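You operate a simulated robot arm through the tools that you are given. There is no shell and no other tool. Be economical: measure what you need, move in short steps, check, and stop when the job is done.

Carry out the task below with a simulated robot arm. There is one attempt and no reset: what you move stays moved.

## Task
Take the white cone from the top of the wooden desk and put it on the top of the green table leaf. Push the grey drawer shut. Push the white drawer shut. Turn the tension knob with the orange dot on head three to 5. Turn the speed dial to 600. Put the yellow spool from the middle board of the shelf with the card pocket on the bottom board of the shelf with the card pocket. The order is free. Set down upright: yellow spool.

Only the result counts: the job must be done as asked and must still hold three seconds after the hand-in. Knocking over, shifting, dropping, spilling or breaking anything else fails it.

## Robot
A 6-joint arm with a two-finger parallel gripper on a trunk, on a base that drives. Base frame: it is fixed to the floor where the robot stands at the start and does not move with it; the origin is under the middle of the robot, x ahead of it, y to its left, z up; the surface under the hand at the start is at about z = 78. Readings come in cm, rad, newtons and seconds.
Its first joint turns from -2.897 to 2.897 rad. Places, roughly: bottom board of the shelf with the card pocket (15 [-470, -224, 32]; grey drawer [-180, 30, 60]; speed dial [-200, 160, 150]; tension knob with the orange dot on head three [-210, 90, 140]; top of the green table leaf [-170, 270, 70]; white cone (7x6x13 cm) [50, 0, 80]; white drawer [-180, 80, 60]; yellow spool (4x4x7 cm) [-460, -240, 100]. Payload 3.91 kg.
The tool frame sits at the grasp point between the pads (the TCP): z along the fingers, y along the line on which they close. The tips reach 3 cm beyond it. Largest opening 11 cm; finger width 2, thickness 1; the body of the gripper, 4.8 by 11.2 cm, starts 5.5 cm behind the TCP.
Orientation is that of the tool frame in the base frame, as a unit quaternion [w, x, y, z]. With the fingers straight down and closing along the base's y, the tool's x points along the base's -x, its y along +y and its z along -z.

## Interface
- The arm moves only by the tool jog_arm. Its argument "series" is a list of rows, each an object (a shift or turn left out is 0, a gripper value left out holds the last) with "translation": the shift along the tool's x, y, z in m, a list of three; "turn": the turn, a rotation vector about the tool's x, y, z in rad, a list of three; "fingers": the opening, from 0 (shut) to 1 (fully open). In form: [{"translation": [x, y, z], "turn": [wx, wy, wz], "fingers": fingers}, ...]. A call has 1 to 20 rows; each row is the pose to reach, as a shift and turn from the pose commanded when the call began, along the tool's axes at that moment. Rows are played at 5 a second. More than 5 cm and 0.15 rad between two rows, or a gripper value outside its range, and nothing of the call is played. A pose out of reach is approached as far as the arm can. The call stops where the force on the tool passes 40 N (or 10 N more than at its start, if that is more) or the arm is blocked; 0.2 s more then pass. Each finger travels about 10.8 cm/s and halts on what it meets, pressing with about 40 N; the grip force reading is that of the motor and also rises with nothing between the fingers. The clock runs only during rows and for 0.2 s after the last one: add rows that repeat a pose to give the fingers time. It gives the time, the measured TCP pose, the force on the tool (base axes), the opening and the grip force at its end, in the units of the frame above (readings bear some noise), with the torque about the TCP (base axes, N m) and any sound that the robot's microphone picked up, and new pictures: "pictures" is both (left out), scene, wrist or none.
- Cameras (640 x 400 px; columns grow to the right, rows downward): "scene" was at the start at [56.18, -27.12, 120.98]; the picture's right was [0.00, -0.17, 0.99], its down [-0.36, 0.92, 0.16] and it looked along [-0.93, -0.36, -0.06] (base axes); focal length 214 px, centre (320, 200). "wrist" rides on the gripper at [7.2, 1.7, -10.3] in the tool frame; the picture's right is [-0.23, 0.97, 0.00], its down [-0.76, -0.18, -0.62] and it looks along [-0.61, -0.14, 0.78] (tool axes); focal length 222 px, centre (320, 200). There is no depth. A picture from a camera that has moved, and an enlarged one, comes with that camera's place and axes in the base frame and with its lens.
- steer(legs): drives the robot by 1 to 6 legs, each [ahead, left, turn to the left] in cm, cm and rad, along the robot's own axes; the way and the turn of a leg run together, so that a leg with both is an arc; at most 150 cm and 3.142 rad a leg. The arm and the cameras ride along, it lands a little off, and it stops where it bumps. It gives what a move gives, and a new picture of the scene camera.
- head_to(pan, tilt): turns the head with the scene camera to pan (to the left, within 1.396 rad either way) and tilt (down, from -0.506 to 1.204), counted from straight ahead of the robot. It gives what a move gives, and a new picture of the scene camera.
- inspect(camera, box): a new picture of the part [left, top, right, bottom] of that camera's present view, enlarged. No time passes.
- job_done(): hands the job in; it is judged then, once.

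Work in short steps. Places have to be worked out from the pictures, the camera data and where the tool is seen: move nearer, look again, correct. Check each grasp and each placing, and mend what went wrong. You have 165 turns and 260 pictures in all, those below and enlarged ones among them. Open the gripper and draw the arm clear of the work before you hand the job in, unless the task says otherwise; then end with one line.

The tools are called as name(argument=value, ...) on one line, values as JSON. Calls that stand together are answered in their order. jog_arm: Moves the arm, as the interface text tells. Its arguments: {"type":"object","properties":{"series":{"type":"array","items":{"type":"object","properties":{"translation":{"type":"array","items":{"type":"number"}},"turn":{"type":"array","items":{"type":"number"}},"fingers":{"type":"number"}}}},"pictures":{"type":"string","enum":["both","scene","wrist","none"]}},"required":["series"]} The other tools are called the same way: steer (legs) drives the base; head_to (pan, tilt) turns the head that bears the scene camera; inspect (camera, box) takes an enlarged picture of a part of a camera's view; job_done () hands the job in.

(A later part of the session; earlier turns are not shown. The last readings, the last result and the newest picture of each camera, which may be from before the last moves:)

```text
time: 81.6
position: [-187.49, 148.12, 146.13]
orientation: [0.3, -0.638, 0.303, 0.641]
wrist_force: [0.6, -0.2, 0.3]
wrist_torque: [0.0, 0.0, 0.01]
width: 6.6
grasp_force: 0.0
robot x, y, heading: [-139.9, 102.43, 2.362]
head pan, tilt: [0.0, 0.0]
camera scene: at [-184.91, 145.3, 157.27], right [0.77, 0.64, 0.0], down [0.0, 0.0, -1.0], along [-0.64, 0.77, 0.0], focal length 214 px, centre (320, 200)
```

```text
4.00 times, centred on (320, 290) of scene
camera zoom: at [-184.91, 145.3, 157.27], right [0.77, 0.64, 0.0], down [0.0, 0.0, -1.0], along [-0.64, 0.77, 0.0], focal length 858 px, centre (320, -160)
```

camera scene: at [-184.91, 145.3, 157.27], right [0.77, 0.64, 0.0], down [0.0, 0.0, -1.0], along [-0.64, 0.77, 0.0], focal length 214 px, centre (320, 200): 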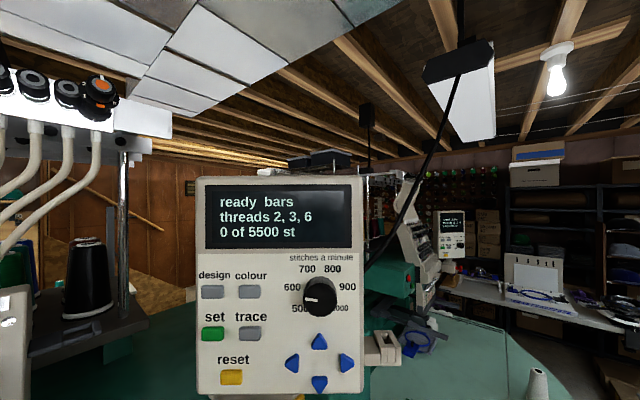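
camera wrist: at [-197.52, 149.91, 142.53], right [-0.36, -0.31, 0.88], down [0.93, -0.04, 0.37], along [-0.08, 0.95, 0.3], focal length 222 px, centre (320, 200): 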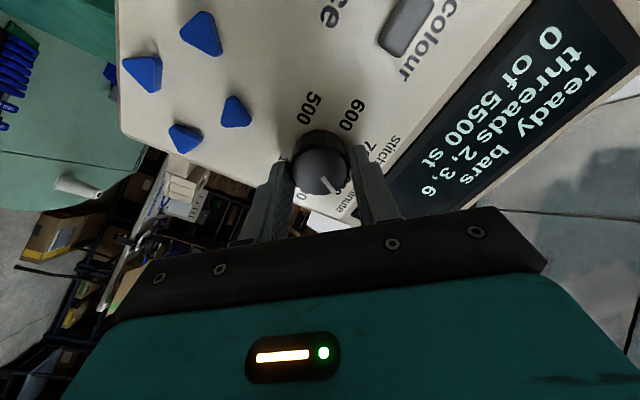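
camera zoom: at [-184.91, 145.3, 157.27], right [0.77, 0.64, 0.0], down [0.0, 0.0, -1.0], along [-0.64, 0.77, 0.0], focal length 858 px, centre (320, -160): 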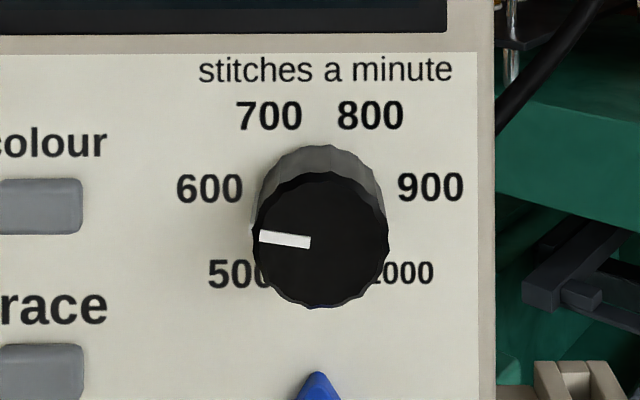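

The pointer reads −81°, and the label layout fits marks at ±27/±81/±135°, so the dial is at 600. Next the tension knob: I back off and turn to face head three.

steer(legs=[[-40, 0, 0], [0, 0, 0.78], [0, -10, 0]])

inspect(camera="scene", box=[160, 160, 480, 360])

```text
time: 86.9
position: [-177.21, 83.68, 146.1]
orientation: [0.036, -0.705, 0.039, 0.707]
wrist_force: [0.2, 0.7, 0.2]
wrist_torque: [0.04, -0.02, 0.02]
width: 6.58
grasp_force: 0.0
robot x, y, heading: [-110.89, 84.11, 3.135]
head pan, tilt: [0.0, 0.0]
camera scene: at [-173.22, 83.48, 157.28], right [0.1, 0.99, 0.0], down [0.0, 0.0, -1.0], along [-0.99, 0.1, 0.0], focal length 214 px, centre (320, 200)
```

scene: 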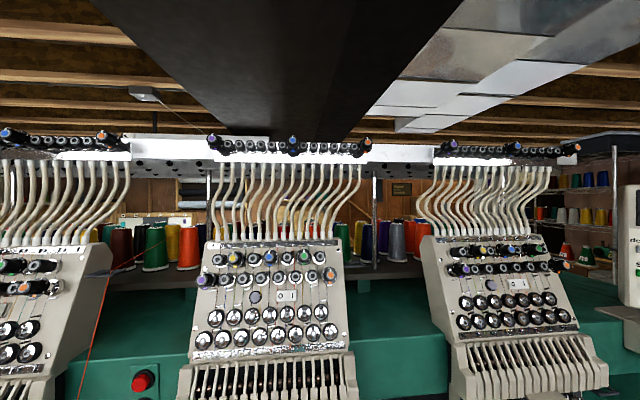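

```text
2.00 times, centred on (320, 260) of scene
camera zoom: at [-173.22, 83.48, 157.28], right [0.1, 0.99, 0.0], down [0.0, 0.0, -1.0], along [-0.99, 0.1, 0.0], focal length 429 px, centre (320, 80)
```

zoom: 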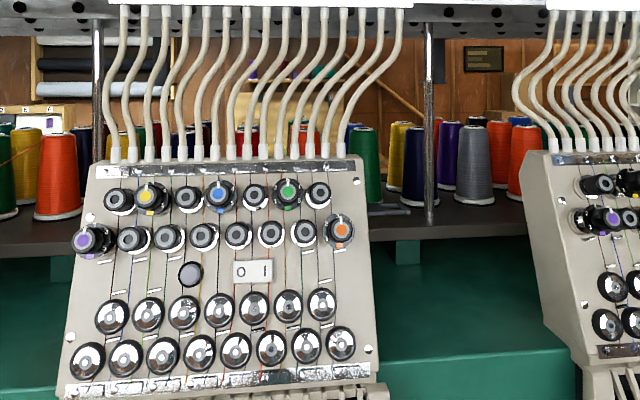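

Orange-dot knob is at the right end of the second row on head three. I enlarge it to read its scale.

inspect(camera="scene", box=[280, 235, 360, 295])

inspect(camera="wrist", box=[0, 0, 640, 400])

```text
6.67 times, centred on (320, 265) of scene
camera zoom: at [-173.22, 83.48, 157.28], right [0.1, 0.99, 0.0], down [0.0, 0.0, -1.0], along [-0.99, 0.1, 0.0], focal length 1430 px, centre (320, -233)
```

zoom: 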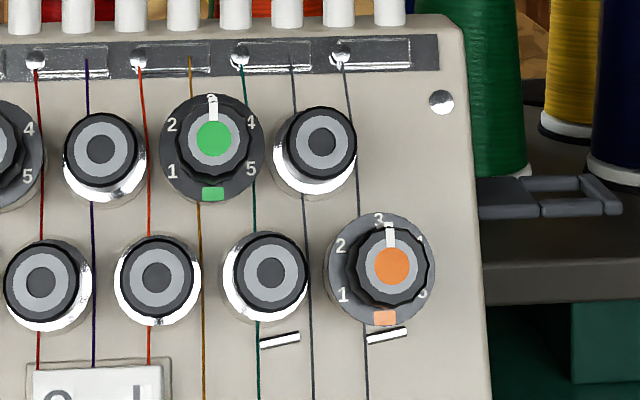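

```text
1.00 times, centred on (320, 200) of wrist (not enlarged: the box is as wide or as high as the picture)
camera zoom: at [-167.25, 80.79, 138.87], right [-0.1, -0.97, 0.23], down [0.64, 0.12, 0.76], along [-0.76, 0.23, 0.61], focal length 222 px, centre (320, 200)
```

zoom: 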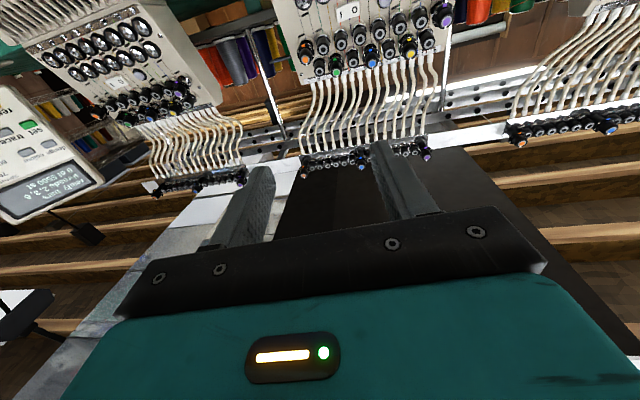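

The knob points at 3; 5 lies about 110° clockwise. The panel normal leans up about 22°. I move the base 14 cm closer, straighten the yaw and pitch the tool down 22°.

jog_arm(series=[{"translation": [0, 0, -0.04], "turn": [-0.1, 0, 0]}, {"translation": [0, 0, -0.08], "turn": [-0.1, 0, 0]}, {"translation": [0, 0, -0.08], "turn": [-0.1, 0, 0]}], pictures="none")

jog_arm(series=[{"translation": [-0.02, -0.01, 0], "turn": [0, 0.13, 0]}, {"translation": [-0.04, -0.03, 0], "turn": [0, 0.26, 0]}, {"translation": [-0.06, -0.053, 0], "turn": [0, 0.384, 0]}, {"translation": [-0.06, -0.053, 0], "turn": [0, 0.384, 0]}], pictures="none")

steer(legs=[[14, 0, 0]])

inspect(camera="scene", box=[240, 150, 400, 270])

```text
time: 87.7
position: [-169.2, 82.9, 146.07]
orientation: [-0.001, -0.706, 0.003, 0.708]
wrist_force: [-0.4, -0.9, -0.7]
wrist_torque: [0.01, 0.02, -0.02]
width: 6.58
grasp_force: 0.0
robot x, y, heading: [-110.98, 84.28, 3.137]
head pan, tilt: [0.0, 0.0]
```

```text
time: 88.7
position: [-169.26, 87.95, 151.95]
orientation: [0.0, 0.829, -0.003, -0.56]
wrist_force: [-0.3, -0.1, -0.4]
wrist_torque: [0.01, -0.01, -0.02]
width: 6.62
grasp_force: 0.1
robot x, y, heading: [-111.23, 84.62, 3.132]
head pan, tilt: [0.0, 0.0]
```

```text
time: 90.0
position: [-183.14, 88.08, 152.04]
orientation: [0.0, 0.828, -0.003, -0.56]
wrist_force: [0.1, 0.1, 0.1]
wrist_torque: [0.04, -0.02, -0.01]
width: 6.62
grasp_force: 0.0
robot x, y, heading: [-124.74, 84.25, 3.138]
head pan, tilt: [0.0, 0.0]
camera scene: at [-183.46, 88.33, 163.88], right [0.0, 1.0, 0.0], down [0.37, -0.01, -0.93], along [-0.93, 0.0, -0.37], focal length 214 px, centre (320, 200)
```

scene: 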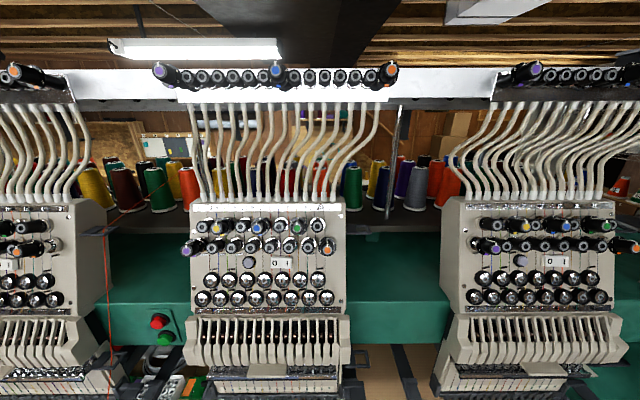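

```text
3.33 times, centred on (320, 210) of scene
camera zoom: at [-183.46, 88.33, 163.88], right [0.0, 1.0, 0.0], down [0.37, -0.01, -0.93], along [-0.93, 0.0, -0.37], focal length 715 px, centre (320, 167)
```

zoom: 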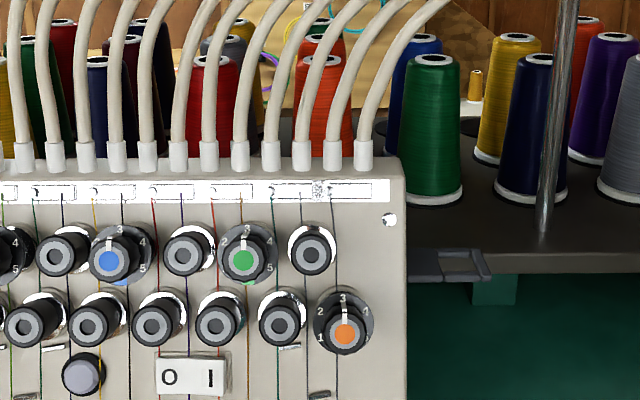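

Triangulated: knob front at (−213.4, 89.55, 143.1), normal tilted 21° up. It stands about 0.9 cm prouder than its neighbours. I line up on its axis, roll the fingers to near vertical, and stop about 10 cm short.

jog_arm(series=[{"translation": [-0.01, -0.005, 0.03], "fingers": 0.34}, {"translation": [-0.02, -0.01, 0.07]}, {"translation": [-0.029, -0.0147, 0.11]}, {"translation": [-0.029, -0.0147, 0.15]}, {"translation": [-0.029, -0.0147, 0.19]}, {"translation": [-0.029, -0.0147, 0.19]}], pictures="scene")

jog_arm(series=[{"turn": [0, 0, -0.14]}, {"turn": [0, 0, -0.28]}, {"turn": [0, 0, -0.42]}, {"turn": [0, 0, -0.56]}, {"turn": [0, 0, -0.7]}, {"turn": [0, 0, -0.84]}, {"turn": [0, 0, -0.98]}, {"turn": [0, 0, -1.12]}, {"turn": [0, 0, -1.26]}, {"turn": [0, 0, -1.4]}, {"turn": [0, 0, -1.48]}, {"turn": [0, 0, -1.48]}], pictures="both")

```text
time: 91.4
position: [-201.86, 89.53, 147.49]
orientation: [0.001, 0.828, -0.003, -0.56]
wrist_force: [0.2, 0.3, 0.2]
wrist_torque: [-0.01, 0.02, 0.0]
width: 3.73
grasp_force: 0.0
robot x, y, heading: [-125.07, 84.49, 3.143]
head pan, tilt: [0.0, 0.0]
camera scene: at [-202.31, 89.78, 159.43], right [0.0, 1.0, 0.0], down [0.37, -0.01, -0.93], along [-0.93, 0.0, -0.37], focal length 214 px, centre (320, 200)
```

scene: 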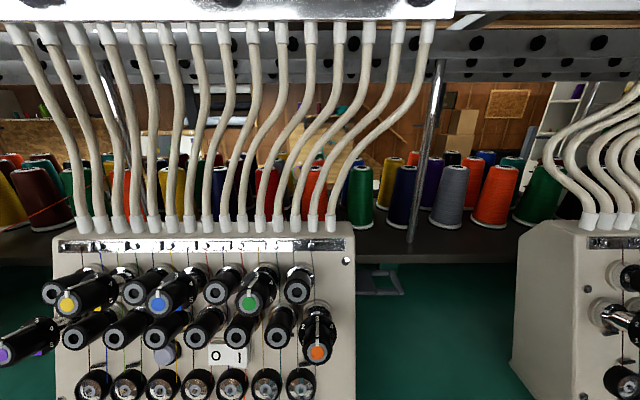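

```text
time: 94.0
position: [-201.78, 89.6, 147.54]
orientation: [-0.377, 0.614, 0.556, -0.414]
wrist_force: [0.5, -1.0, 0.4]
wrist_torque: [0.0, -0.02, -0.02]
width: 3.76
grasp_force: 0.1
robot x, y, heading: [-125.05, 84.16, 3.139]
head pan, tilt: [0.0, 0.0]
camera scene: at [-198.48, 78.84, 150.22], right [-0.37, 0.1, 0.92], down [0.04, 1.0, -0.09], along [-0.93, 0.0, -0.37], focal length 214 px, centre (320, 200)
camera wrist: at [-191.42, 96.56, 149.26], right [0.35, -0.32, -0.88], down [0.48, -0.74, 0.46], along [-0.8, -0.59, -0.11], focal length 222 px, centre (320, 200)
```

scene: 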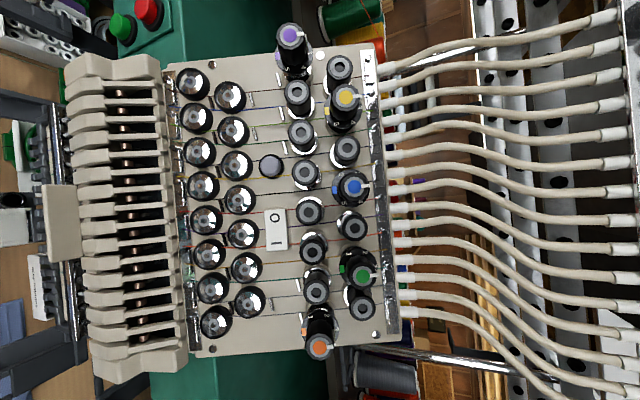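
wrist: 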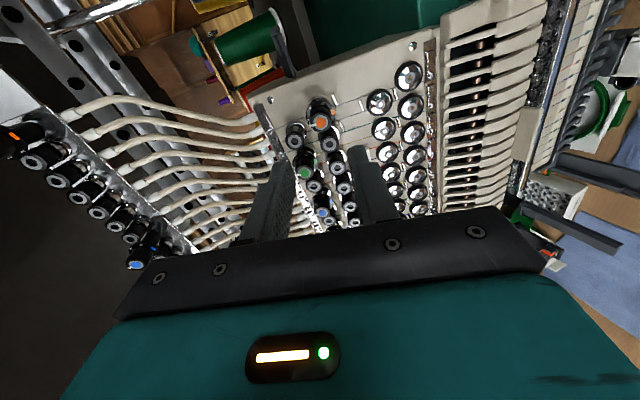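

The knob front is on the tool axis, 12 cm ahead. I enlarge to check how well the axes agree.

inspect(camera="scene", box=[260, 250, 400, 380])

inspect(camera="wrist", box=[240, 60, 400, 200])

```text
3.08 times, centred on (330, 315) of scene
camera zoom: at [-198.48, 78.84, 150.22], right [-0.37, 0.1, 0.92], down [0.04, 1.0, -0.09], along [-0.93, 0.0, -0.37], focal length 660 px, centre (289, -154)
```

zoom: 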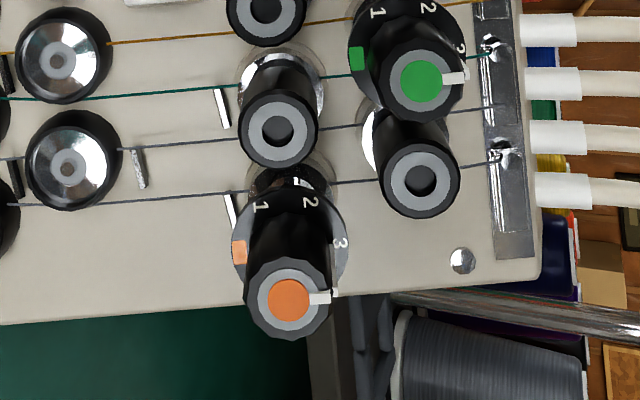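

```text
2.86 times, centred on (320, 130) of wrist
camera zoom: at [-191.42, 96.56, 149.26], right [0.35, -0.32, -0.88], down [0.48, -0.74, 0.46], along [-0.8, -0.59, -0.11], focal length 635 px, centre (320, 400)
```

zoom: 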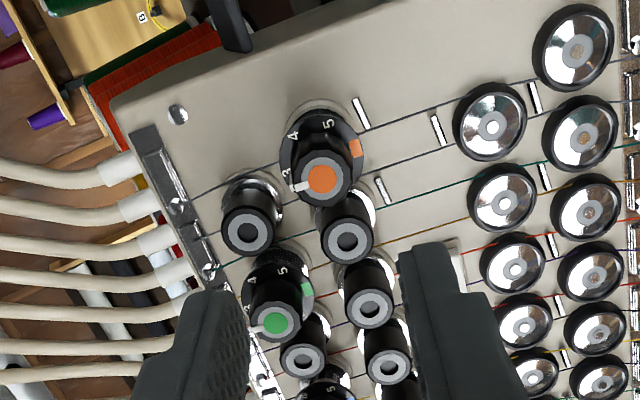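

Geometry: the knob body rises 2.7 cm above its scale disc and its neighbours end 2.3 cm below its front, so gripping its outer 1.6 cm is free of them all round. Scale spacing is about 60°, so 3→5 is 120°. I advance 10.7 cm and grip.

jog_arm(series=[{"translation": [0, 0, 0.03]}, {"translation": [0, 0, 0.06]}, {"translation": [0, 0, 0.085]}, {"translation": [0, 0, 0.1]}, {"translation": [0, 0, 0.107]}, {"translation": [0, 0, 0.107]}, {"translation": [0, 0, 0.107]}], pictures="wrist")

head_to(pan=0, tilt=0.6)

```text
time: 95.6
position: [-211.85, 89.77, 143.62]
orientation: [-0.377, 0.615, 0.556, -0.413]
wrist_force: [0.9, 0.1, 0.3]
wrist_torque: [-0.01, 0.01, 0.02]
width: 3.76
grasp_force: 0.0
robot x, y, heading: [-124.99, 84.17, 3.136]
head pan, tilt: [0.0, 0.0]
camera wrist: at [-201.38, 96.58, 145.28], right [0.35, -0.32, -0.88], down [0.48, -0.74, 0.46], along [-0.8, -0.59, -0.11], focal length 222 px, centre (320, 200)
```

wrist: 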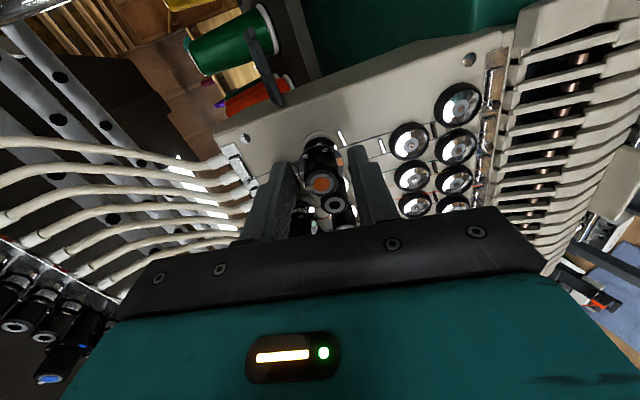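

```text
time: 96.6
position: [-211.82, 89.73, 143.54]
orientation: [-0.377, 0.614, 0.557, -0.414]
wrist_force: [0.0, -0.3, 0.3]
wrist_torque: [0.01, 0.02, 0.01]
width: 3.73
grasp_force: 0.1
robot x, y, heading: [-125.14, 84.33, 3.139]
head pan, tilt: [0.0, 0.6]
camera scene: at [-208.1, 84.35, 145.83], right [-0.37, 0.1, 0.92], down [0.55, 0.82, 0.14], along [-0.74, 0.56, -0.36], focal length 214 px, centre (320, 200)
```

scene: 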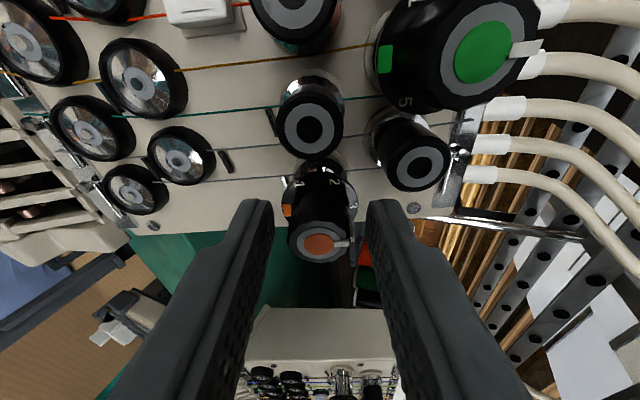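

The knob sits centred between the fingers, with about 2.1 cm overlap. I back off 0.5 cm for clearance and close.

jog_arm(series=[{"translation": [0, 0, -0.005]}, {"translation": [0, 0, -0.005], "fingers": 0.05}, {"translation": [0, 0, -0.005], "fingers": 0.05}, {"translation": [0, 0, -0.005], "fingers": 0.05}], pictures="scene")

```text
time: 97.6
position: [-211.23, 89.63, 143.87]
orientation: [-0.377, 0.614, 0.557, -0.413]
wrist_force: [12.9, -1.6, -12.1]
wrist_torque: [0.03, 0.32, 0.04]
width: 2.18
grasp_force: 44.7
robot x, y, heading: [-124.28, 84.26, 3.138]
head pan, tilt: [0.0, 0.6]
camera scene: at [-207.61, 84.35, 146.01], right [-0.37, 0.1, 0.92], down [0.56, 0.82, 0.14], along [-0.74, 0.56, -0.36], focal length 214 px, centre (320, 200)
```

scene: 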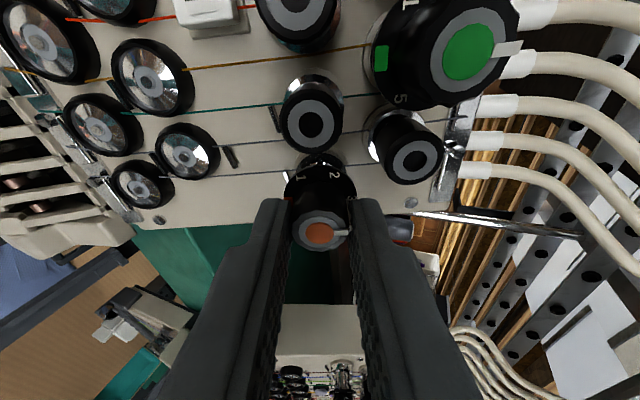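

Gripped at 2.2 cm with a 16 N side load; I relax 1.5 mm and turn clockwise by 1 rad first.

jog_arm(series=[{"translation": [0, 0.0015, 0]}, {"translation": [0, 0.0015, 0]}], pictures="none")

jog_arm(series=[{"turn": [0, 0, 0.1]}, {"turn": [0, 0, 0.2]}, {"turn": [0, 0, 0.3]}, {"turn": [0, 0, 0.4]}, {"turn": [0, 0, 0.5]}, {"turn": [0, 0, 0.6]}, {"turn": [0, 0, 0.7]}, {"turn": [0, 0, 0.8]}, {"turn": [0, 0, 0.9]}, {"turn": [0, 0, 1.0]}, {"turn": [0, 0, 1.05]}, {"turn": [0, 0, 1.05]}], pictures="scene")

```text
time: 98.2
position: [-211.32, 89.62, 143.66]
orientation: [-0.378, 0.614, 0.556, -0.415]
wrist_force: [-16.0, 1.2, 18.3]
wrist_torque: [0.08, 1.18, -0.3]
width: 2.17
grasp_force: 45.1
robot x, y, heading: [-124.8, 84.42, 3.138]
head pan, tilt: [0.0, 0.6]
```

```text
time: 100.8
position: [-211.19, 89.45, 143.62]
orientation: [-0.119, 0.81, 0.174, -0.547]
wrist_force: [19.9, -12.9, -22.2]
wrist_torque: [0.18, -1.22, -0.2]
width: 2.16
grasp_force: 45.2
robot x, y, heading: [-125.25, 84.2, 3.143]
head pan, tilt: [0.0, 0.6]
camera scene: at [-209.2, 87.38, 149.99], right [-0.15, 0.91, 0.38], down [0.81, 0.34, -0.49], along [-0.57, 0.23, -0.79], focal length 214 px, centre (320, 200)
```

scene: 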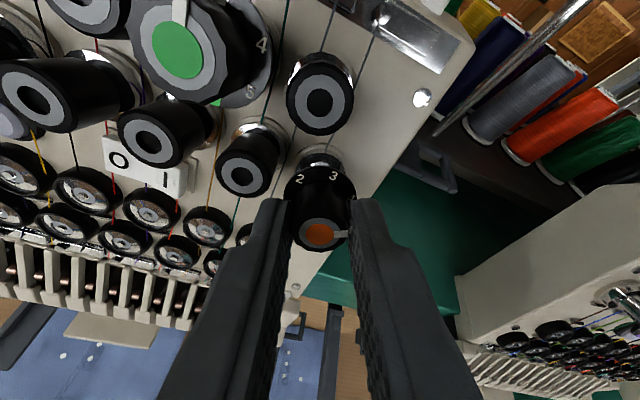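

It follows (60° done). I relax 1 mm of side load and turn another 0.5 rad.

jog_arm(series=[{"translation": [0, 0.001, 0]}, {"translation": [0, 0.001, 0], "turn": [0, 0, 0.1]}, {"translation": [0, 0.001, 0], "turn": [0, 0, 0.2]}, {"translation": [0, 0.001, 0], "turn": [0, 0, 0.3]}, {"translation": [0, 0.001, 0], "turn": [0, 0, 0.4]}, {"translation": [0, 0.001, 0], "turn": [0, 0, 0.5]}, {"translation": [0, 0.001, 0], "turn": [0, 0, 0.5]}], pictures="none")

```text
time: 102.4
position: [-211.19, 89.35, 143.57]
orientation: [0.021, 0.828, -0.031, -0.56]
wrist_force: [-1.3, -16.5, 1.6]
wrist_torque: [-0.19, -0.08, 0.58]
width: 2.14
grasp_force: 44.9
robot x, y, heading: [-124.91, 84.05, 3.14]
head pan, tilt: [0.0, 0.6]
```

Load is 16 N sideways; relax again and turn the remaining 0.545 rad.

jog_arm(series=[{"translation": [0, 0.0007, 0]}, {"translation": [0, 0.0007, 0], "turn": [0, 0, 0.11]}, {"translation": [0, 0.0007, 0], "turn": [0, 0, 0.22]}, {"translation": [0, 0.0007, 0], "turn": [0, 0, 0.33]}, {"translation": [0, 0.0007, 0], "turn": [0, 0, 0.44]}, {"translation": [0, 0.0007, 0], "turn": [0, 0, 0.545]}, {"translation": [0, 0.0007, 0], "turn": [0, 0, 0.545]}], pictures="scene")

```text
time: 104.0
position: [-211.23, 89.35, 143.66]
orientation: [0.17, 0.789, -0.254, -0.533]
wrist_force: [-0.2, -21.1, 5.0]
wrist_torque: [-0.04, 0.0, 1.43]
width: 2.17
grasp_force: 45.2
robot x, y, heading: [-125.3, 84.23, 3.141]
head pan, tilt: [0.0, 0.6]
camera scene: at [-208.99, 92.59, 149.5], right [0.22, 0.81, -0.54], down [0.77, -0.48, -0.41], along [-0.59, -0.33, -0.73], focal length 214 px, centre (320, 200)
```

scene: 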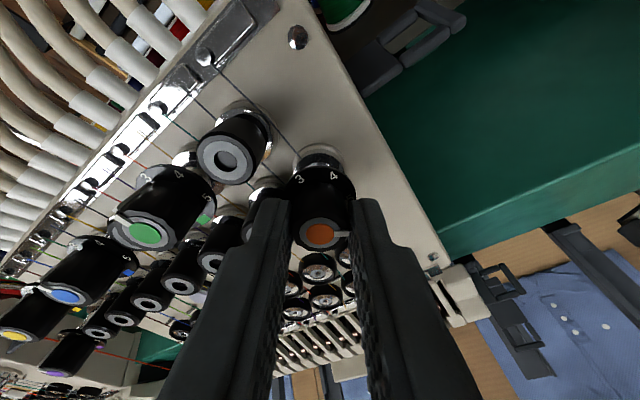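

Turned 120° in total. I enlarge to check finger clearance and the pointer against 5.

inspect(camera="scene", box=[230, 140, 390, 260])

```text
3.33 times, centred on (310, 200) of scene
camera zoom: at [-208.99, 92.59, 149.5], right [0.22, 0.81, -0.54], down [0.77, -0.48, -0.41], along [-0.59, -0.33, -0.73], focal length 715 px, centre (353, 200)
```

zoom: 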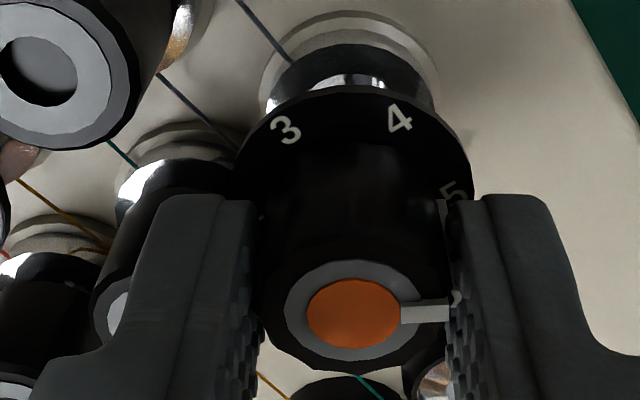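

Pointer appears near 5. I open a little, retract along the axis, unroll and look.

jog_arm(series=[{"fingers": 0.3}, {"fingers": 0.3}, {"translation": [0, 0, -0.03]}, {"translation": [0, 0, -0.07]}, {"translation": [0, 0, -0.11]}, {"translation": [0, 0, -0.15]}, {"translation": [0, 0, -0.15], "turn": [0, 0, -0.14]}, {"translation": [0, 0, -0.15], "turn": [0, 0, -0.28]}, {"translation": [0, 0, -0.15], "turn": [0, 0, -0.42]}, {"translation": [0, 0, -0.15], "turn": [0, 0, -0.56]}, {"translation": [0, 0, -0.15], "turn": [0, 0, -0.615]}, {"translation": [0.06, 0, -0.17], "turn": [0, 0, -0.615]}, {"translation": [0.06, 0, -0.17], "turn": [0, 0, -0.615]}], pictures="none")

head_to(pan=0, tilt=0)

inspect(camera="scene", box=[260, 220, 380, 320])

```text
refused: row 12 steps farther than a row can; nothing moved
```

```text
time: 105.0
position: [-211.1, 89.29, 143.58]
orientation: [0.17, 0.789, -0.253, -0.533]
wrist_force: [4.0, -24.4, -0.3]
wrist_torque: [-0.1, 0.12, 1.32]
width: 2.18
grasp_force: 44.7
robot x, y, heading: [-124.82, 84.13, 3.14]
head pan, tilt: [0.0, 0.0]
camera scene: at [-210.81, 95.79, 153.62], right [0.22, 0.81, -0.54], down [0.3, -0.58, -0.76], along [-0.93, 0.0, -0.37], focal length 214 px, centre (320, 200)
```

scene: 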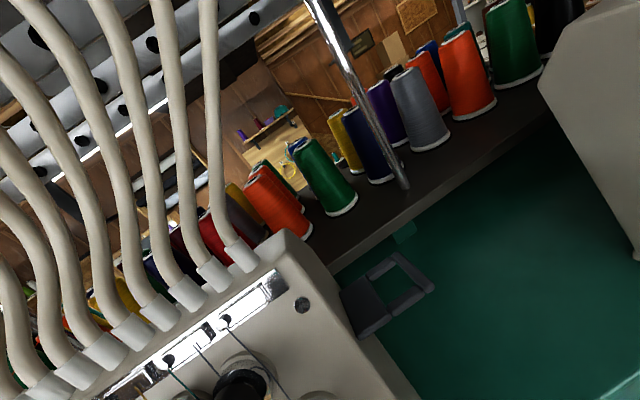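

```text
4.00 times, centred on (320, 270) of scene
camera zoom: at [-210.81, 95.79, 153.62], right [0.22, 0.81, -0.54], down [0.3, -0.58, -0.76], along [-0.93, 0.0, -0.37], focal length 858 px, centre (320, -80)
```

zoom: 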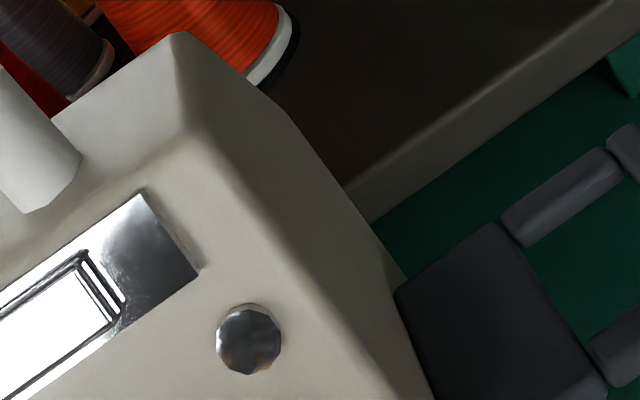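

The call was refused for one long step; I repeat it with shorter steps.

jog_arm(series=[{"fingers": 0.3}, {"fingers": 0.3}, {"translation": [0, 0, -0.03]}, {"translation": [0, 0, -0.07]}, {"translation": [0, 0, -0.11]}, {"translation": [0, 0, -0.15]}, {"translation": [0, 0, -0.15], "turn": [0, 0, -0.14]}, {"translation": [0, 0, -0.15], "turn": [0, 0, -0.28]}, {"translation": [0, 0, -0.15], "turn": [0, 0, -0.42]}, {"translation": [0, 0, -0.15], "turn": [0, 0, -0.56]}, {"translation": [0, 0, -0.15], "turn": [0, 0, -0.615]}, {"translation": [0, 0, -0.15], "turn": [0, 0, -0.615]}], pictures="scene")

inspect(camera="scene", box=[260, 280, 380, 380])

```text
time: 107.6
position: [-197.34, 89.45, 149.22]
orientation: [0.0, 0.829, -0.003, -0.56]
wrist_force: [-0.4, -0.8, 0.1]
wrist_torque: [0.02, 0.06, 0.02]
width: 3.31
grasp_force: 0.1
robot x, y, heading: [-124.66, 84.14, 3.144]
head pan, tilt: [0.0, 0.0]
camera scene: at [-197.67, 89.65, 161.1], right [0.0, 1.0, 0.0], down [0.37, 0.0, -0.93], along [-0.93, 0.0, -0.37], focal length 214 px, centre (320, 200)
```

scene: 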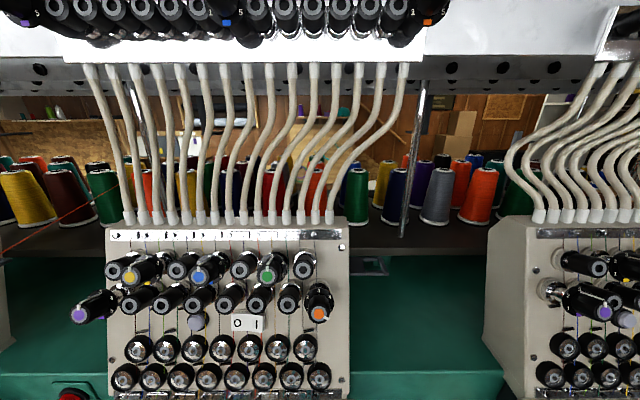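

```text
4.00 times, centred on (320, 330) of scene
camera zoom: at [-197.67, 89.65, 161.1], right [0.0, 1.0, 0.0], down [0.37, 0.0, -0.93], along [-0.93, 0.0, -0.37], focal length 858 px, centre (320, -320)
```

zoom: 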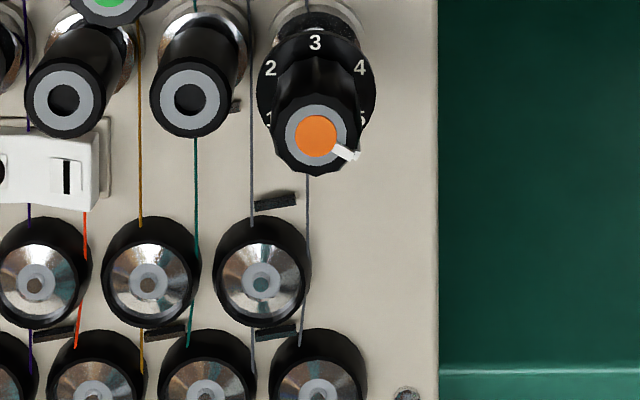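

The labels sit exactly at ±60/±120°, and the pointer is at about 120°: the knob is at 5. Next the drawers: I back off, level the tool and close the fingers.

steer(legs=[[-45, 0, 0]])

jog_arm(series=[{"turn": [0, -0.13, 0], "fingers": 0}, {"turn": [0, -0.26, 0]}, {"turn": [0, -0.384, 0]}, {"turn": [0, -0.384, 0]}], pictures="none")

jog_arm(series=[{"translation": [0.045, 0, 0]}, {"translation": [0.09, 0, 0]}, {"translation": [0.135, 0, 0]}, {"translation": [0.18, 0, 0]}, {"translation": [0.225, 0, 0]}, {"translation": [0.27, 0, 0]}, {"translation": [0.315, 0, 0]}, {"translation": [0.36, 0, 0]}, {"translation": [0.405, 0, 0]}, {"translation": [0.45, 0, 0]}, {"translation": [0.495, 0, 0]}, {"translation": [0.54, 0, 0]}, {"translation": [0.585, 0, 0]}, {"translation": [0.63, 0, 0]}, {"translation": [0.675, 0, 0]}, {"translation": [0.72, 0, 0]}], pictures="scene")

```text
time: 110.3
position: [-152.72, 89.3, 149.22]
orientation: [0.0, 0.829, -0.004, -0.559]
wrist_force: [-0.9, 0.3, 0.0]
wrist_torque: [-0.02, 0.0, 0.01]
width: 3.3
grasp_force: 0.1
robot x, y, heading: [-80.42, 84.41, 3.135]
head pan, tilt: [0.0, 0.0]
camera scene: at [-153.03, 89.51, 161.1], right [0.0, 1.0, 0.0], down [0.37, -0.01, -0.93], along [-0.93, 0.0, -0.37], focal length 214 px, centre (320, 200)
```

scene: 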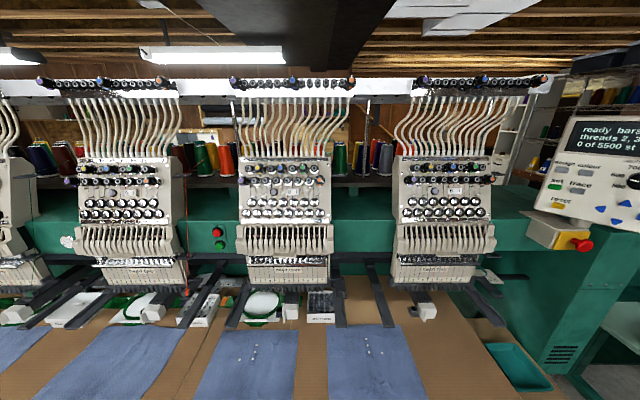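

```text
time: 111.3
position: [-152.45, 89.3, 149.22]
orientation: [0.0, -0.706, 0.003, 0.708]
wrist_force: [-0.1, 0.6, 0.7]
wrist_torque: [0.01, 0.02, -0.01]
width: 0.0
grasp_force: 37.7
robot x, y, heading: [-80.41, 83.87, 3.138]
head pan, tilt: [0.0, 0.0]
```

```text
time: 114.7
position: [-152.21, 92.91, 77.36]
orientation: [-0.01, -0.707, -0.018, 0.707]
wrist_force: [-0.3, 0.4, 0.5]
wrist_torque: [0.0, -0.08, 0.0]
width: 0.0
grasp_force: 37.3
out of reach, approached as far as the arm can: row 11, 12, 13, 14, 15, 16
robot x, y, heading: [-80.11, 84.32, 3.143]
head pan, tilt: [0.0, 0.0]
camera scene: at [-148.16, 93.13, 88.53], right [-0.04, 1.0, 0.01], down [0.0, 0.01, -1.0], along [-1.0, -0.04, 0.0], focal length 214 px, centre (320, 200)
```

scene: 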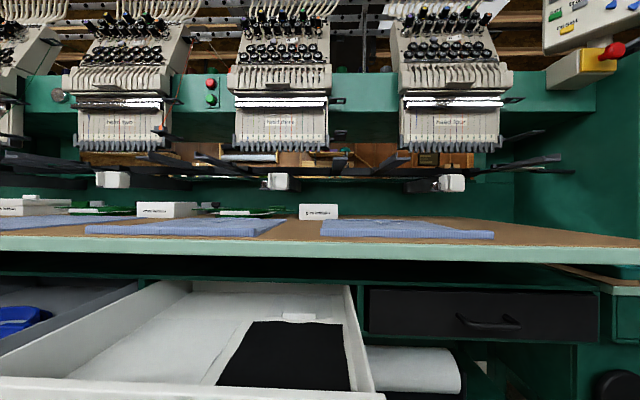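

Labels confirm head three. Horizontal at low height is out of reach, so I pitch the tool 43° down and lower in front of the white drawer, then look.

jog_arm(series=[{"translation": [0.0, 0, -0.02], "turn": [0, 0.14, 0]}, {"translation": [0.0, 0, -0.04], "turn": [0, 0.28, 0]}, {"translation": [0.0, 0, -0.04], "turn": [0, 0.42, 0]}, {"translation": [0.02, 0, -0.04], "turn": [0, 0.56, 0]}, {"translation": [0.05, 0, -0.04], "turn": [0, 0.7, 0]}, {"translation": [0.08, 0, -0.04], "turn": [0, 0.75, 0]}, {"translation": [0.08, 0, -0.04], "turn": [0, 0.75, 0]}])

```text
time: 116.3
position: [-148.17, 92.91, 69.46]
orientation: [0.001, 0.917, -0.003, -0.4]
wrist_force: [-0.2, 0.3, -0.3]
wrist_torque: [0.0, -0.01, -0.01]
width: 0.0
grasp_force: 37.5
robot x, y, heading: [-80.01, 84.23, 3.137]
head pan, tilt: [0.0, 0.0]
camera scene: at [-152.79, 93.09, 80.34], right [0.0, 1.0, 0.0], down [0.68, -0.01, -0.73], along [-0.73, 0.0, -0.68], focal length 214 px, centre (320, 200)
camera wrist: at [-135.85, 91.03, 71.13], right [-0.16, -0.97, 0.17], down [-0.06, 0.18, 0.98], along [-0.99, 0.14, -0.09], focal length 222 px, centre (320, 200)
```

scene: 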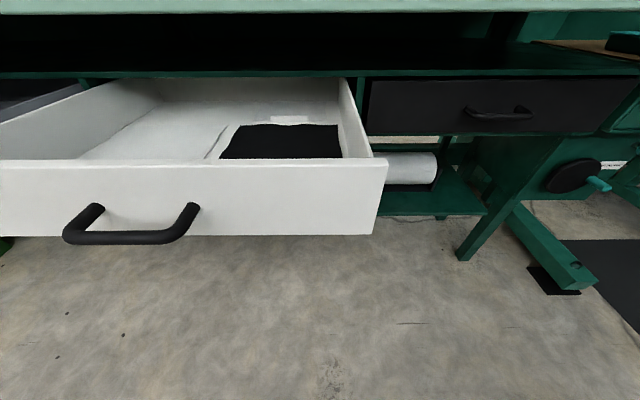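
wrist: 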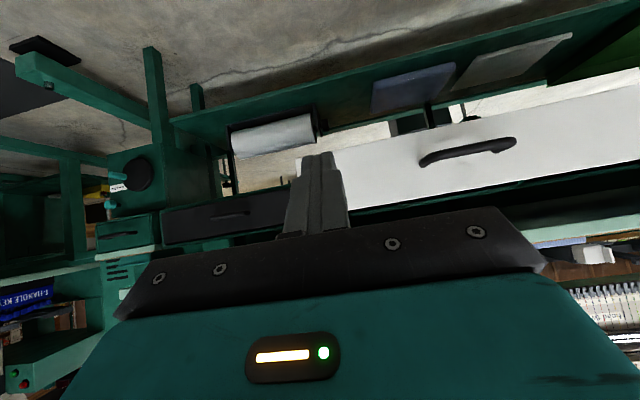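

White drawer front is at x≈−166.6, z 62–72, right edge y≈98; the handle spans y≈73–84. I draw the arm in 10 cm and drive 22 cm ahead so the tip stands just before the front at y≈92.

jog_arm(series=[{"translation": [0.034, 0, -0.0365]}, {"translation": [0.068, 0, -0.073]}, {"translation": [0.068, 0, -0.073]}], pictures="none")

steer(legs=[[22, 0, 0]])

```text
time: 117.1
position: [-138.09, 92.82, 69.26]
orientation: [0.002, 0.916, -0.002, -0.4]
wrist_force: [-0.6, 0.8, 0.3]
wrist_torque: [-0.03, 0.02, -0.02]
width: 0.0
grasp_force: 37.9
robot x, y, heading: [-80.06, 83.92, 3.137]
head pan, tilt: [0.0, 0.0]
```

```text
time: 118.8
position: [-159.96, 92.86, 69.36]
orientation: [0.002, 0.916, -0.002, -0.4]
wrist_force: [-0.6, 0.1, 0.5]
wrist_torque: [0.03, -0.04, 0.0]
width: 0.0
grasp_force: 37.7
robot x, y, heading: [-102.32, 84.07, 3.142]
head pan, tilt: [0.0, 0.0]
camera scene: at [-164.55, 93.04, 80.26], right [0.0, 1.0, 0.0], down [0.68, -0.01, -0.73], along [-0.73, 0.0, -0.68], focal length 214 px, centre (320, 200)
```

scene: 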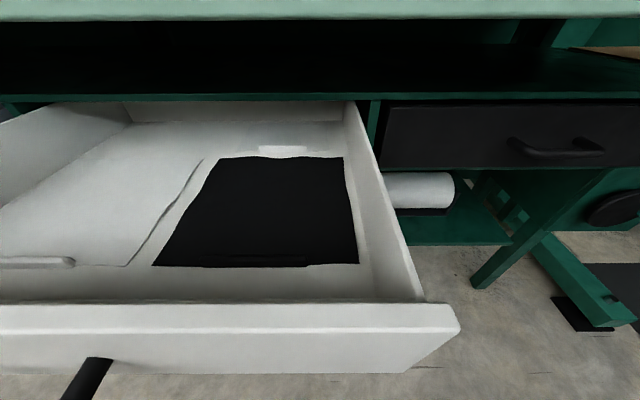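

I push forward in 2 cm steps, letting contact force stop it at the closed position (about x=−190).

jog_arm(series=[{"translation": [-0.0136, 0, 0.0146]}, {"translation": [-0.0272, 0, 0.0292]}, {"translation": [-0.0408, 0, 0.0438]}, {"translation": [-0.0544, 0, 0.0584]}, {"translation": [-0.068, 0, 0.073]}, {"translation": [-0.0816, 0, 0.0876]}, {"translation": [-0.0952, 0, 0.1022]}, {"translation": [-0.1088, 0, 0.1168]}, {"translation": [-0.1224, 0, 0.1314]}, {"translation": [-0.136, 0, 0.146]}, {"translation": [-0.1496, 0, 0.1606]}, {"translation": [-0.1632, 0, 0.1752]}])

```text
time: 120.7
position: [-176.29, 92.97, 69.42]
orientation: [0.002, 0.917, -0.003, -0.399]
wrist_force: [23.8, -2.1, 7.2]
wrist_torque: [0.19, 3.16, 0.29]
width: 0.0
grasp_force: 38.0
robot x, y, heading: [-102.09, 84.32, 3.142]
head pan, tilt: [0.0, 0.0]
stopped in row 9: the force on the tool passed its limit at 91 N (the readings are from after the stop); the commanded pose is now the measured one
camera scene: at [-180.85, 93.13, 80.32], right [0.0, 1.0, -0.01], down [0.68, -0.01, -0.73], along [-0.73, 0.0, -0.68], focal length 214 px, centre (320, 200)
camera wrist: at [-163.92, 91.1, 71.12], right [-0.16, -0.97, 0.17], down [-0.06, 0.18, 0.98], along [-0.99, 0.14, -0.09], focal length 222 px, centre (320, 200)
```

scene: 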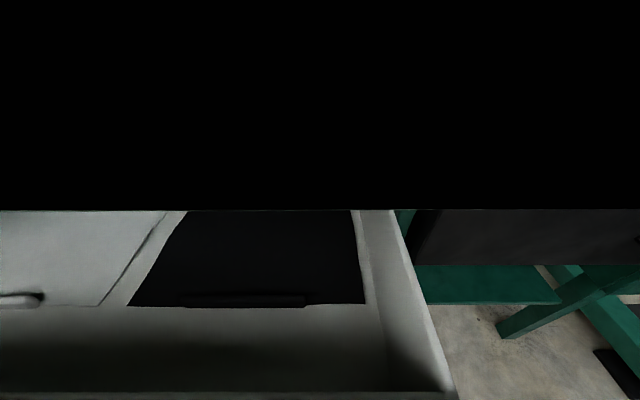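
wrist: 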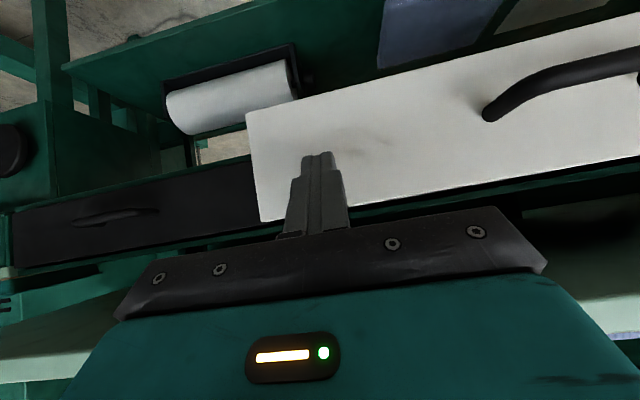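

The front moved about 12 cm, then the force limit was passed. I continue with 1 cm steps.

jog_arm(series=[{"translation": [-0.0068, 0, 0.0073]}, {"translation": [-0.0136, 0, 0.0146]}, {"translation": [-0.0204, 0, 0.0219]}, {"translation": [-0.0272, 0, 0.0292]}, {"translation": [-0.034, 0, 0.0365]}, {"translation": [-0.0408, 0, 0.0438]}, {"translation": [-0.0476, 0, 0.0511]}, {"translation": [-0.0544, 0, 0.0584]}, {"translation": [-0.0612, 0, 0.0657]}, {"translation": [-0.068, 0, 0.073]}, {"translation": [-0.0748, 0, 0.0803]}, {"translation": [-0.0816, 0, 0.0876]}], pictures="wrist")

```text
time: 121.0
position: [-176.25, 92.94, 69.33]
orientation: [0.002, 0.917, -0.002, -0.4]
wrist_force: [23.0, -2.3, 8.8]
wrist_torque: [0.35, 3.23, 0.29]
width: 0.0
grasp_force: 37.5
robot x, y, heading: [-101.64, 84.26, 3.14]
head pan, tilt: [0.0, 0.0]
stopped in row 1: the force on the tool passed its limit at 60 N (the readings are from after the stop); the commanded pose is now the measured one
camera wrist: at [-163.91, 91.1, 71.11], right [-0.16, -0.97, 0.17], down [-0.06, 0.18, 0.98], along [-0.99, 0.14, -0.09], focal length 222 px, centre (320, 200)
```

wrist: 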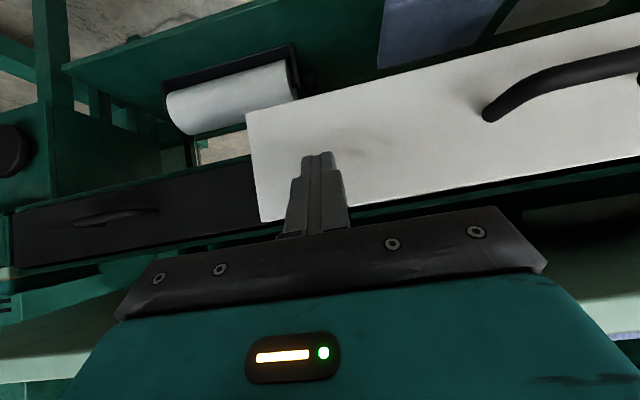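

The torque (contact ≈13 cm above the TCP) shows that the camera housing, not the drawer, met the table edge. I back off and roll the tool half a turn so the housing is underneath.

jog_arm(series=[{"translation": [0.03, 0, -0.032]}, {"translation": [0.06, 0, -0.064]}, {"translation": [0.09, 0, -0.096]}, {"translation": [0.12, 0, -0.128]}, {"translation": [0.12, 0, -0.128]}], pictures="wrist")

jog_arm(series=[{"turn": [0, 0, 0.145]}, {"turn": [0, 0, 0.29]}, {"turn": [0, 0, 0.435]}, {"turn": [0, 0, 0.58]}, {"turn": [0, 0, 0.725]}, {"turn": [0, 0, 0.87]}, {"turn": [0, 0, 1.015]}, {"turn": [0, 0, 1.16]}, {"turn": [0, 0, 1.305]}, {"turn": [0, 0, 1.45]}, {"turn": [0, 0, 1.571]}, {"turn": [0, 0, 1.571]}], pictures="none")

jog_arm(series=[{"turn": [0, 0, 0.145]}, {"turn": [0, 0, 0.29]}, {"turn": [0, 0, 0.435]}, {"turn": [0, 0, 0.58]}, {"turn": [0, 0, 0.725]}, {"turn": [0, 0, 0.87]}, {"turn": [0, 0, 1.015]}, {"turn": [0, 0, 1.16]}, {"turn": [0, 0, 1.305]}, {"turn": [0, 0, 1.45]}, {"turn": [0, 0, 1.571]}, {"turn": [0, 0, 1.571]}], pictures="both")

```text
time: 122.2
position: [-159.05, 92.92, 69.45]
orientation: [0.002, 0.918, -0.002, -0.397]
wrist_force: [0.3, 0.4, -0.5]
wrist_torque: [-0.01, 0.0, -0.03]
width: 0.0
grasp_force: 38.0
robot x, y, heading: [-102.16, 84.22, 3.136]
head pan, tilt: [0.0, 0.0]
camera wrist: at [-146.66, 91.0, 71.2], right [-0.16, -0.97, 0.17], down [-0.06, 0.18, 0.98], along [-0.99, 0.14, -0.09], focal length 222 px, centre (320, 200)
```

wrist: 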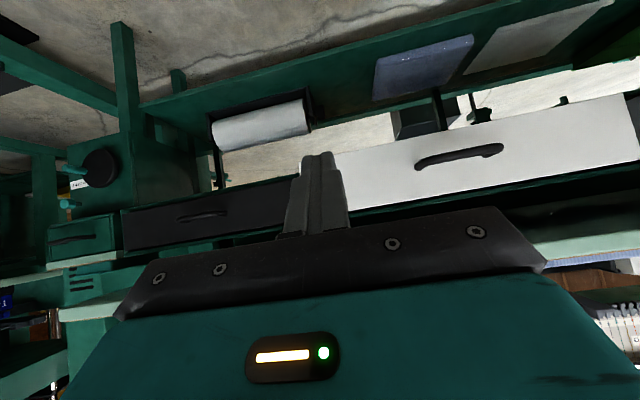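

```text
time: 124.8
position: [-159.17, 92.88, 69.25]
orientation: [-0.282, -0.647, 0.65, 0.281]
wrist_force: [0.8, -0.4, 0.9]
wrist_torque: [-0.02, -0.02, 0.01]
width: 0.0
grasp_force: 37.9
robot x, y, heading: [-101.66, 84.22, 3.142]
head pan, tilt: [0.0, 0.0]
```

```text
time: 127.4
position: [-159.16, 92.88, 69.28]
orientation: [-0.398, 0.003, 0.917, -0.003]
wrist_force: [0.4, -0.7, -0.1]
wrist_torque: [0.01, 0.0, -0.04]
width: 0.0
grasp_force: 37.9
robot x, y, heading: [-102.06, 84.34, 3.143]
head pan, tilt: [0.0, 0.0]
camera scene: at [-148.66, 93.01, 64.2], right [0.0, -1.0, 0.01], down [-0.68, 0.01, 0.73], along [-0.73, 0.0, -0.68], focal length 214 px, centre (320, 200)
camera wrist: at [-156.59, 94.58, 81.68], right [0.16, 0.97, -0.17], down [0.97, -0.18, -0.13], along [-0.16, -0.15, -0.98], focal length 222 px, centre (320, 200)
```

scene: 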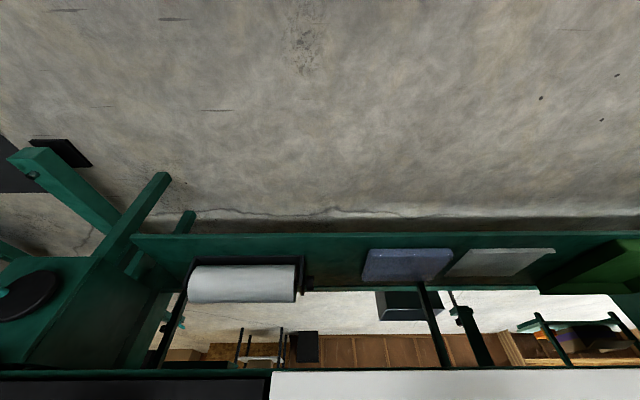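
wrist: 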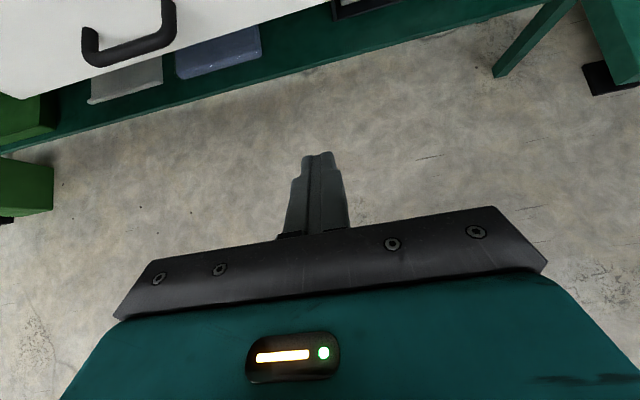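

In this view the white front looks flush with the closed black drawer beside it. I enlarge the junction to verify.

inspect(camera="scene", box=[180, 320, 360, 400])

head_to(pan=0, tilt=0.75)

```text
3.56 times, centred on (270, 360) of scene
camera zoom: at [-148.66, 93.01, 64.2], right [0.0, -1.0, 0.01], down [-0.68, 0.01, 0.73], along [-0.73, 0.0, -0.68], focal length 763 px, centre (498, -369)
```

zoom: 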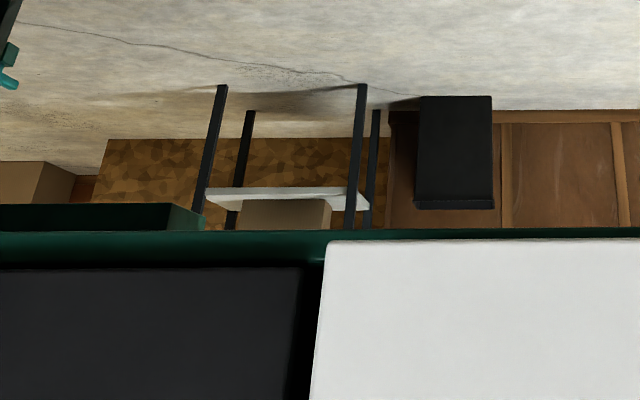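

```text
time: 128.5
position: [-159.2, 92.89, 69.32]
orientation: [-0.398, 0.003, 0.917, -0.001]
wrist_force: [-0.6, -0.4, 0.8]
wrist_torque: [0.01, 0.01, 0.0]
width: 0.0
grasp_force: 37.8
robot x, y, heading: [-102.27, 84.08, 3.141]
head pan, tilt: [0.0, 0.75]
camera scene: at [-152.78, 93.07, 69.65], right [0.0, -1.0, 0.01], down [0.0, 0.01, 1.0], along [-1.0, 0.0, 0.0], focal length 214 px, centre (320, 200)
```

scene: 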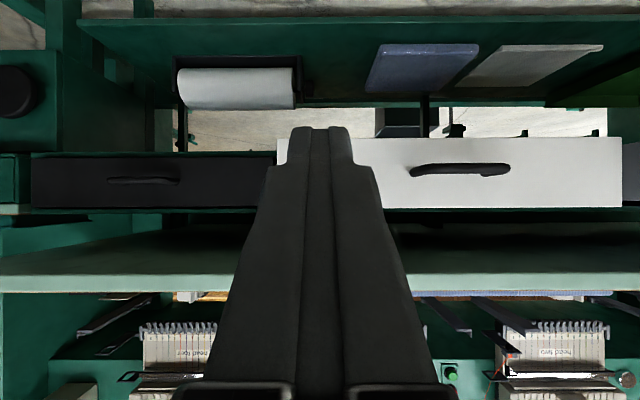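

The white front is still about 8.6 cm short of flush (x≈−178.5 vs −187). The table edge lies at z≈77–81, so I flatten the pitch to about 15° to reach beneath it.

jog_arm(series=[{"translation": [-0.005, 0, 0.004], "turn": [0, 0.12, 0]}, {"translation": [-0.01, 0, 0.008], "turn": [0, 0.25, 0]}, {"translation": [-0.0146, 0, 0.0136], "turn": [0, 0.37, 0]}, {"translation": [-0.0146, 0, 0.0136], "turn": [0, 0.49, 0]}, {"translation": [-0.0146, 0, 0.0136], "turn": [0, 0.49, 0]}], pictures="wrist")

```text
time: 129.7
position: [-166.69, 95.43, 69.74]
orientation: [-0.609, 0.002, 0.793, -0.001]
wrist_force: [-0.4, -0.2, -0.1]
wrist_torque: [0.0, 0.01, 0.01]
width: 0.0
grasp_force: 37.4
out of reach, approached as far as the arm can: row 1, 2, 3, 4, 5
robot x, y, heading: [-101.99, 84.34, 3.138]
head pan, tilt: [0.0, 0.75]
camera wrist: at [-158.68, 96.88, 79.35], right [0.06, 0.97, -0.22], down [0.8, -0.18, -0.58], along [-0.6, -0.14, -0.79], focal length 222 px, centre (320, 200)
```

wrist: 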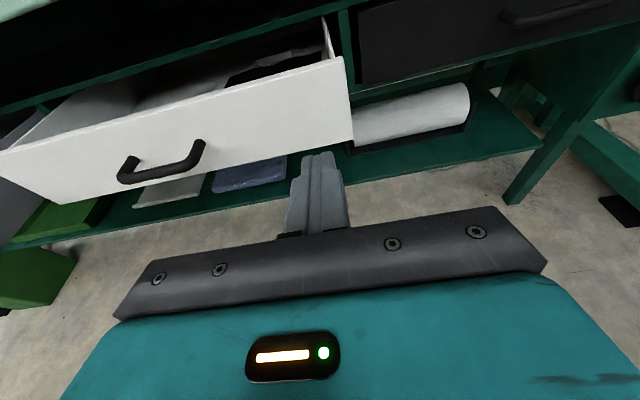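

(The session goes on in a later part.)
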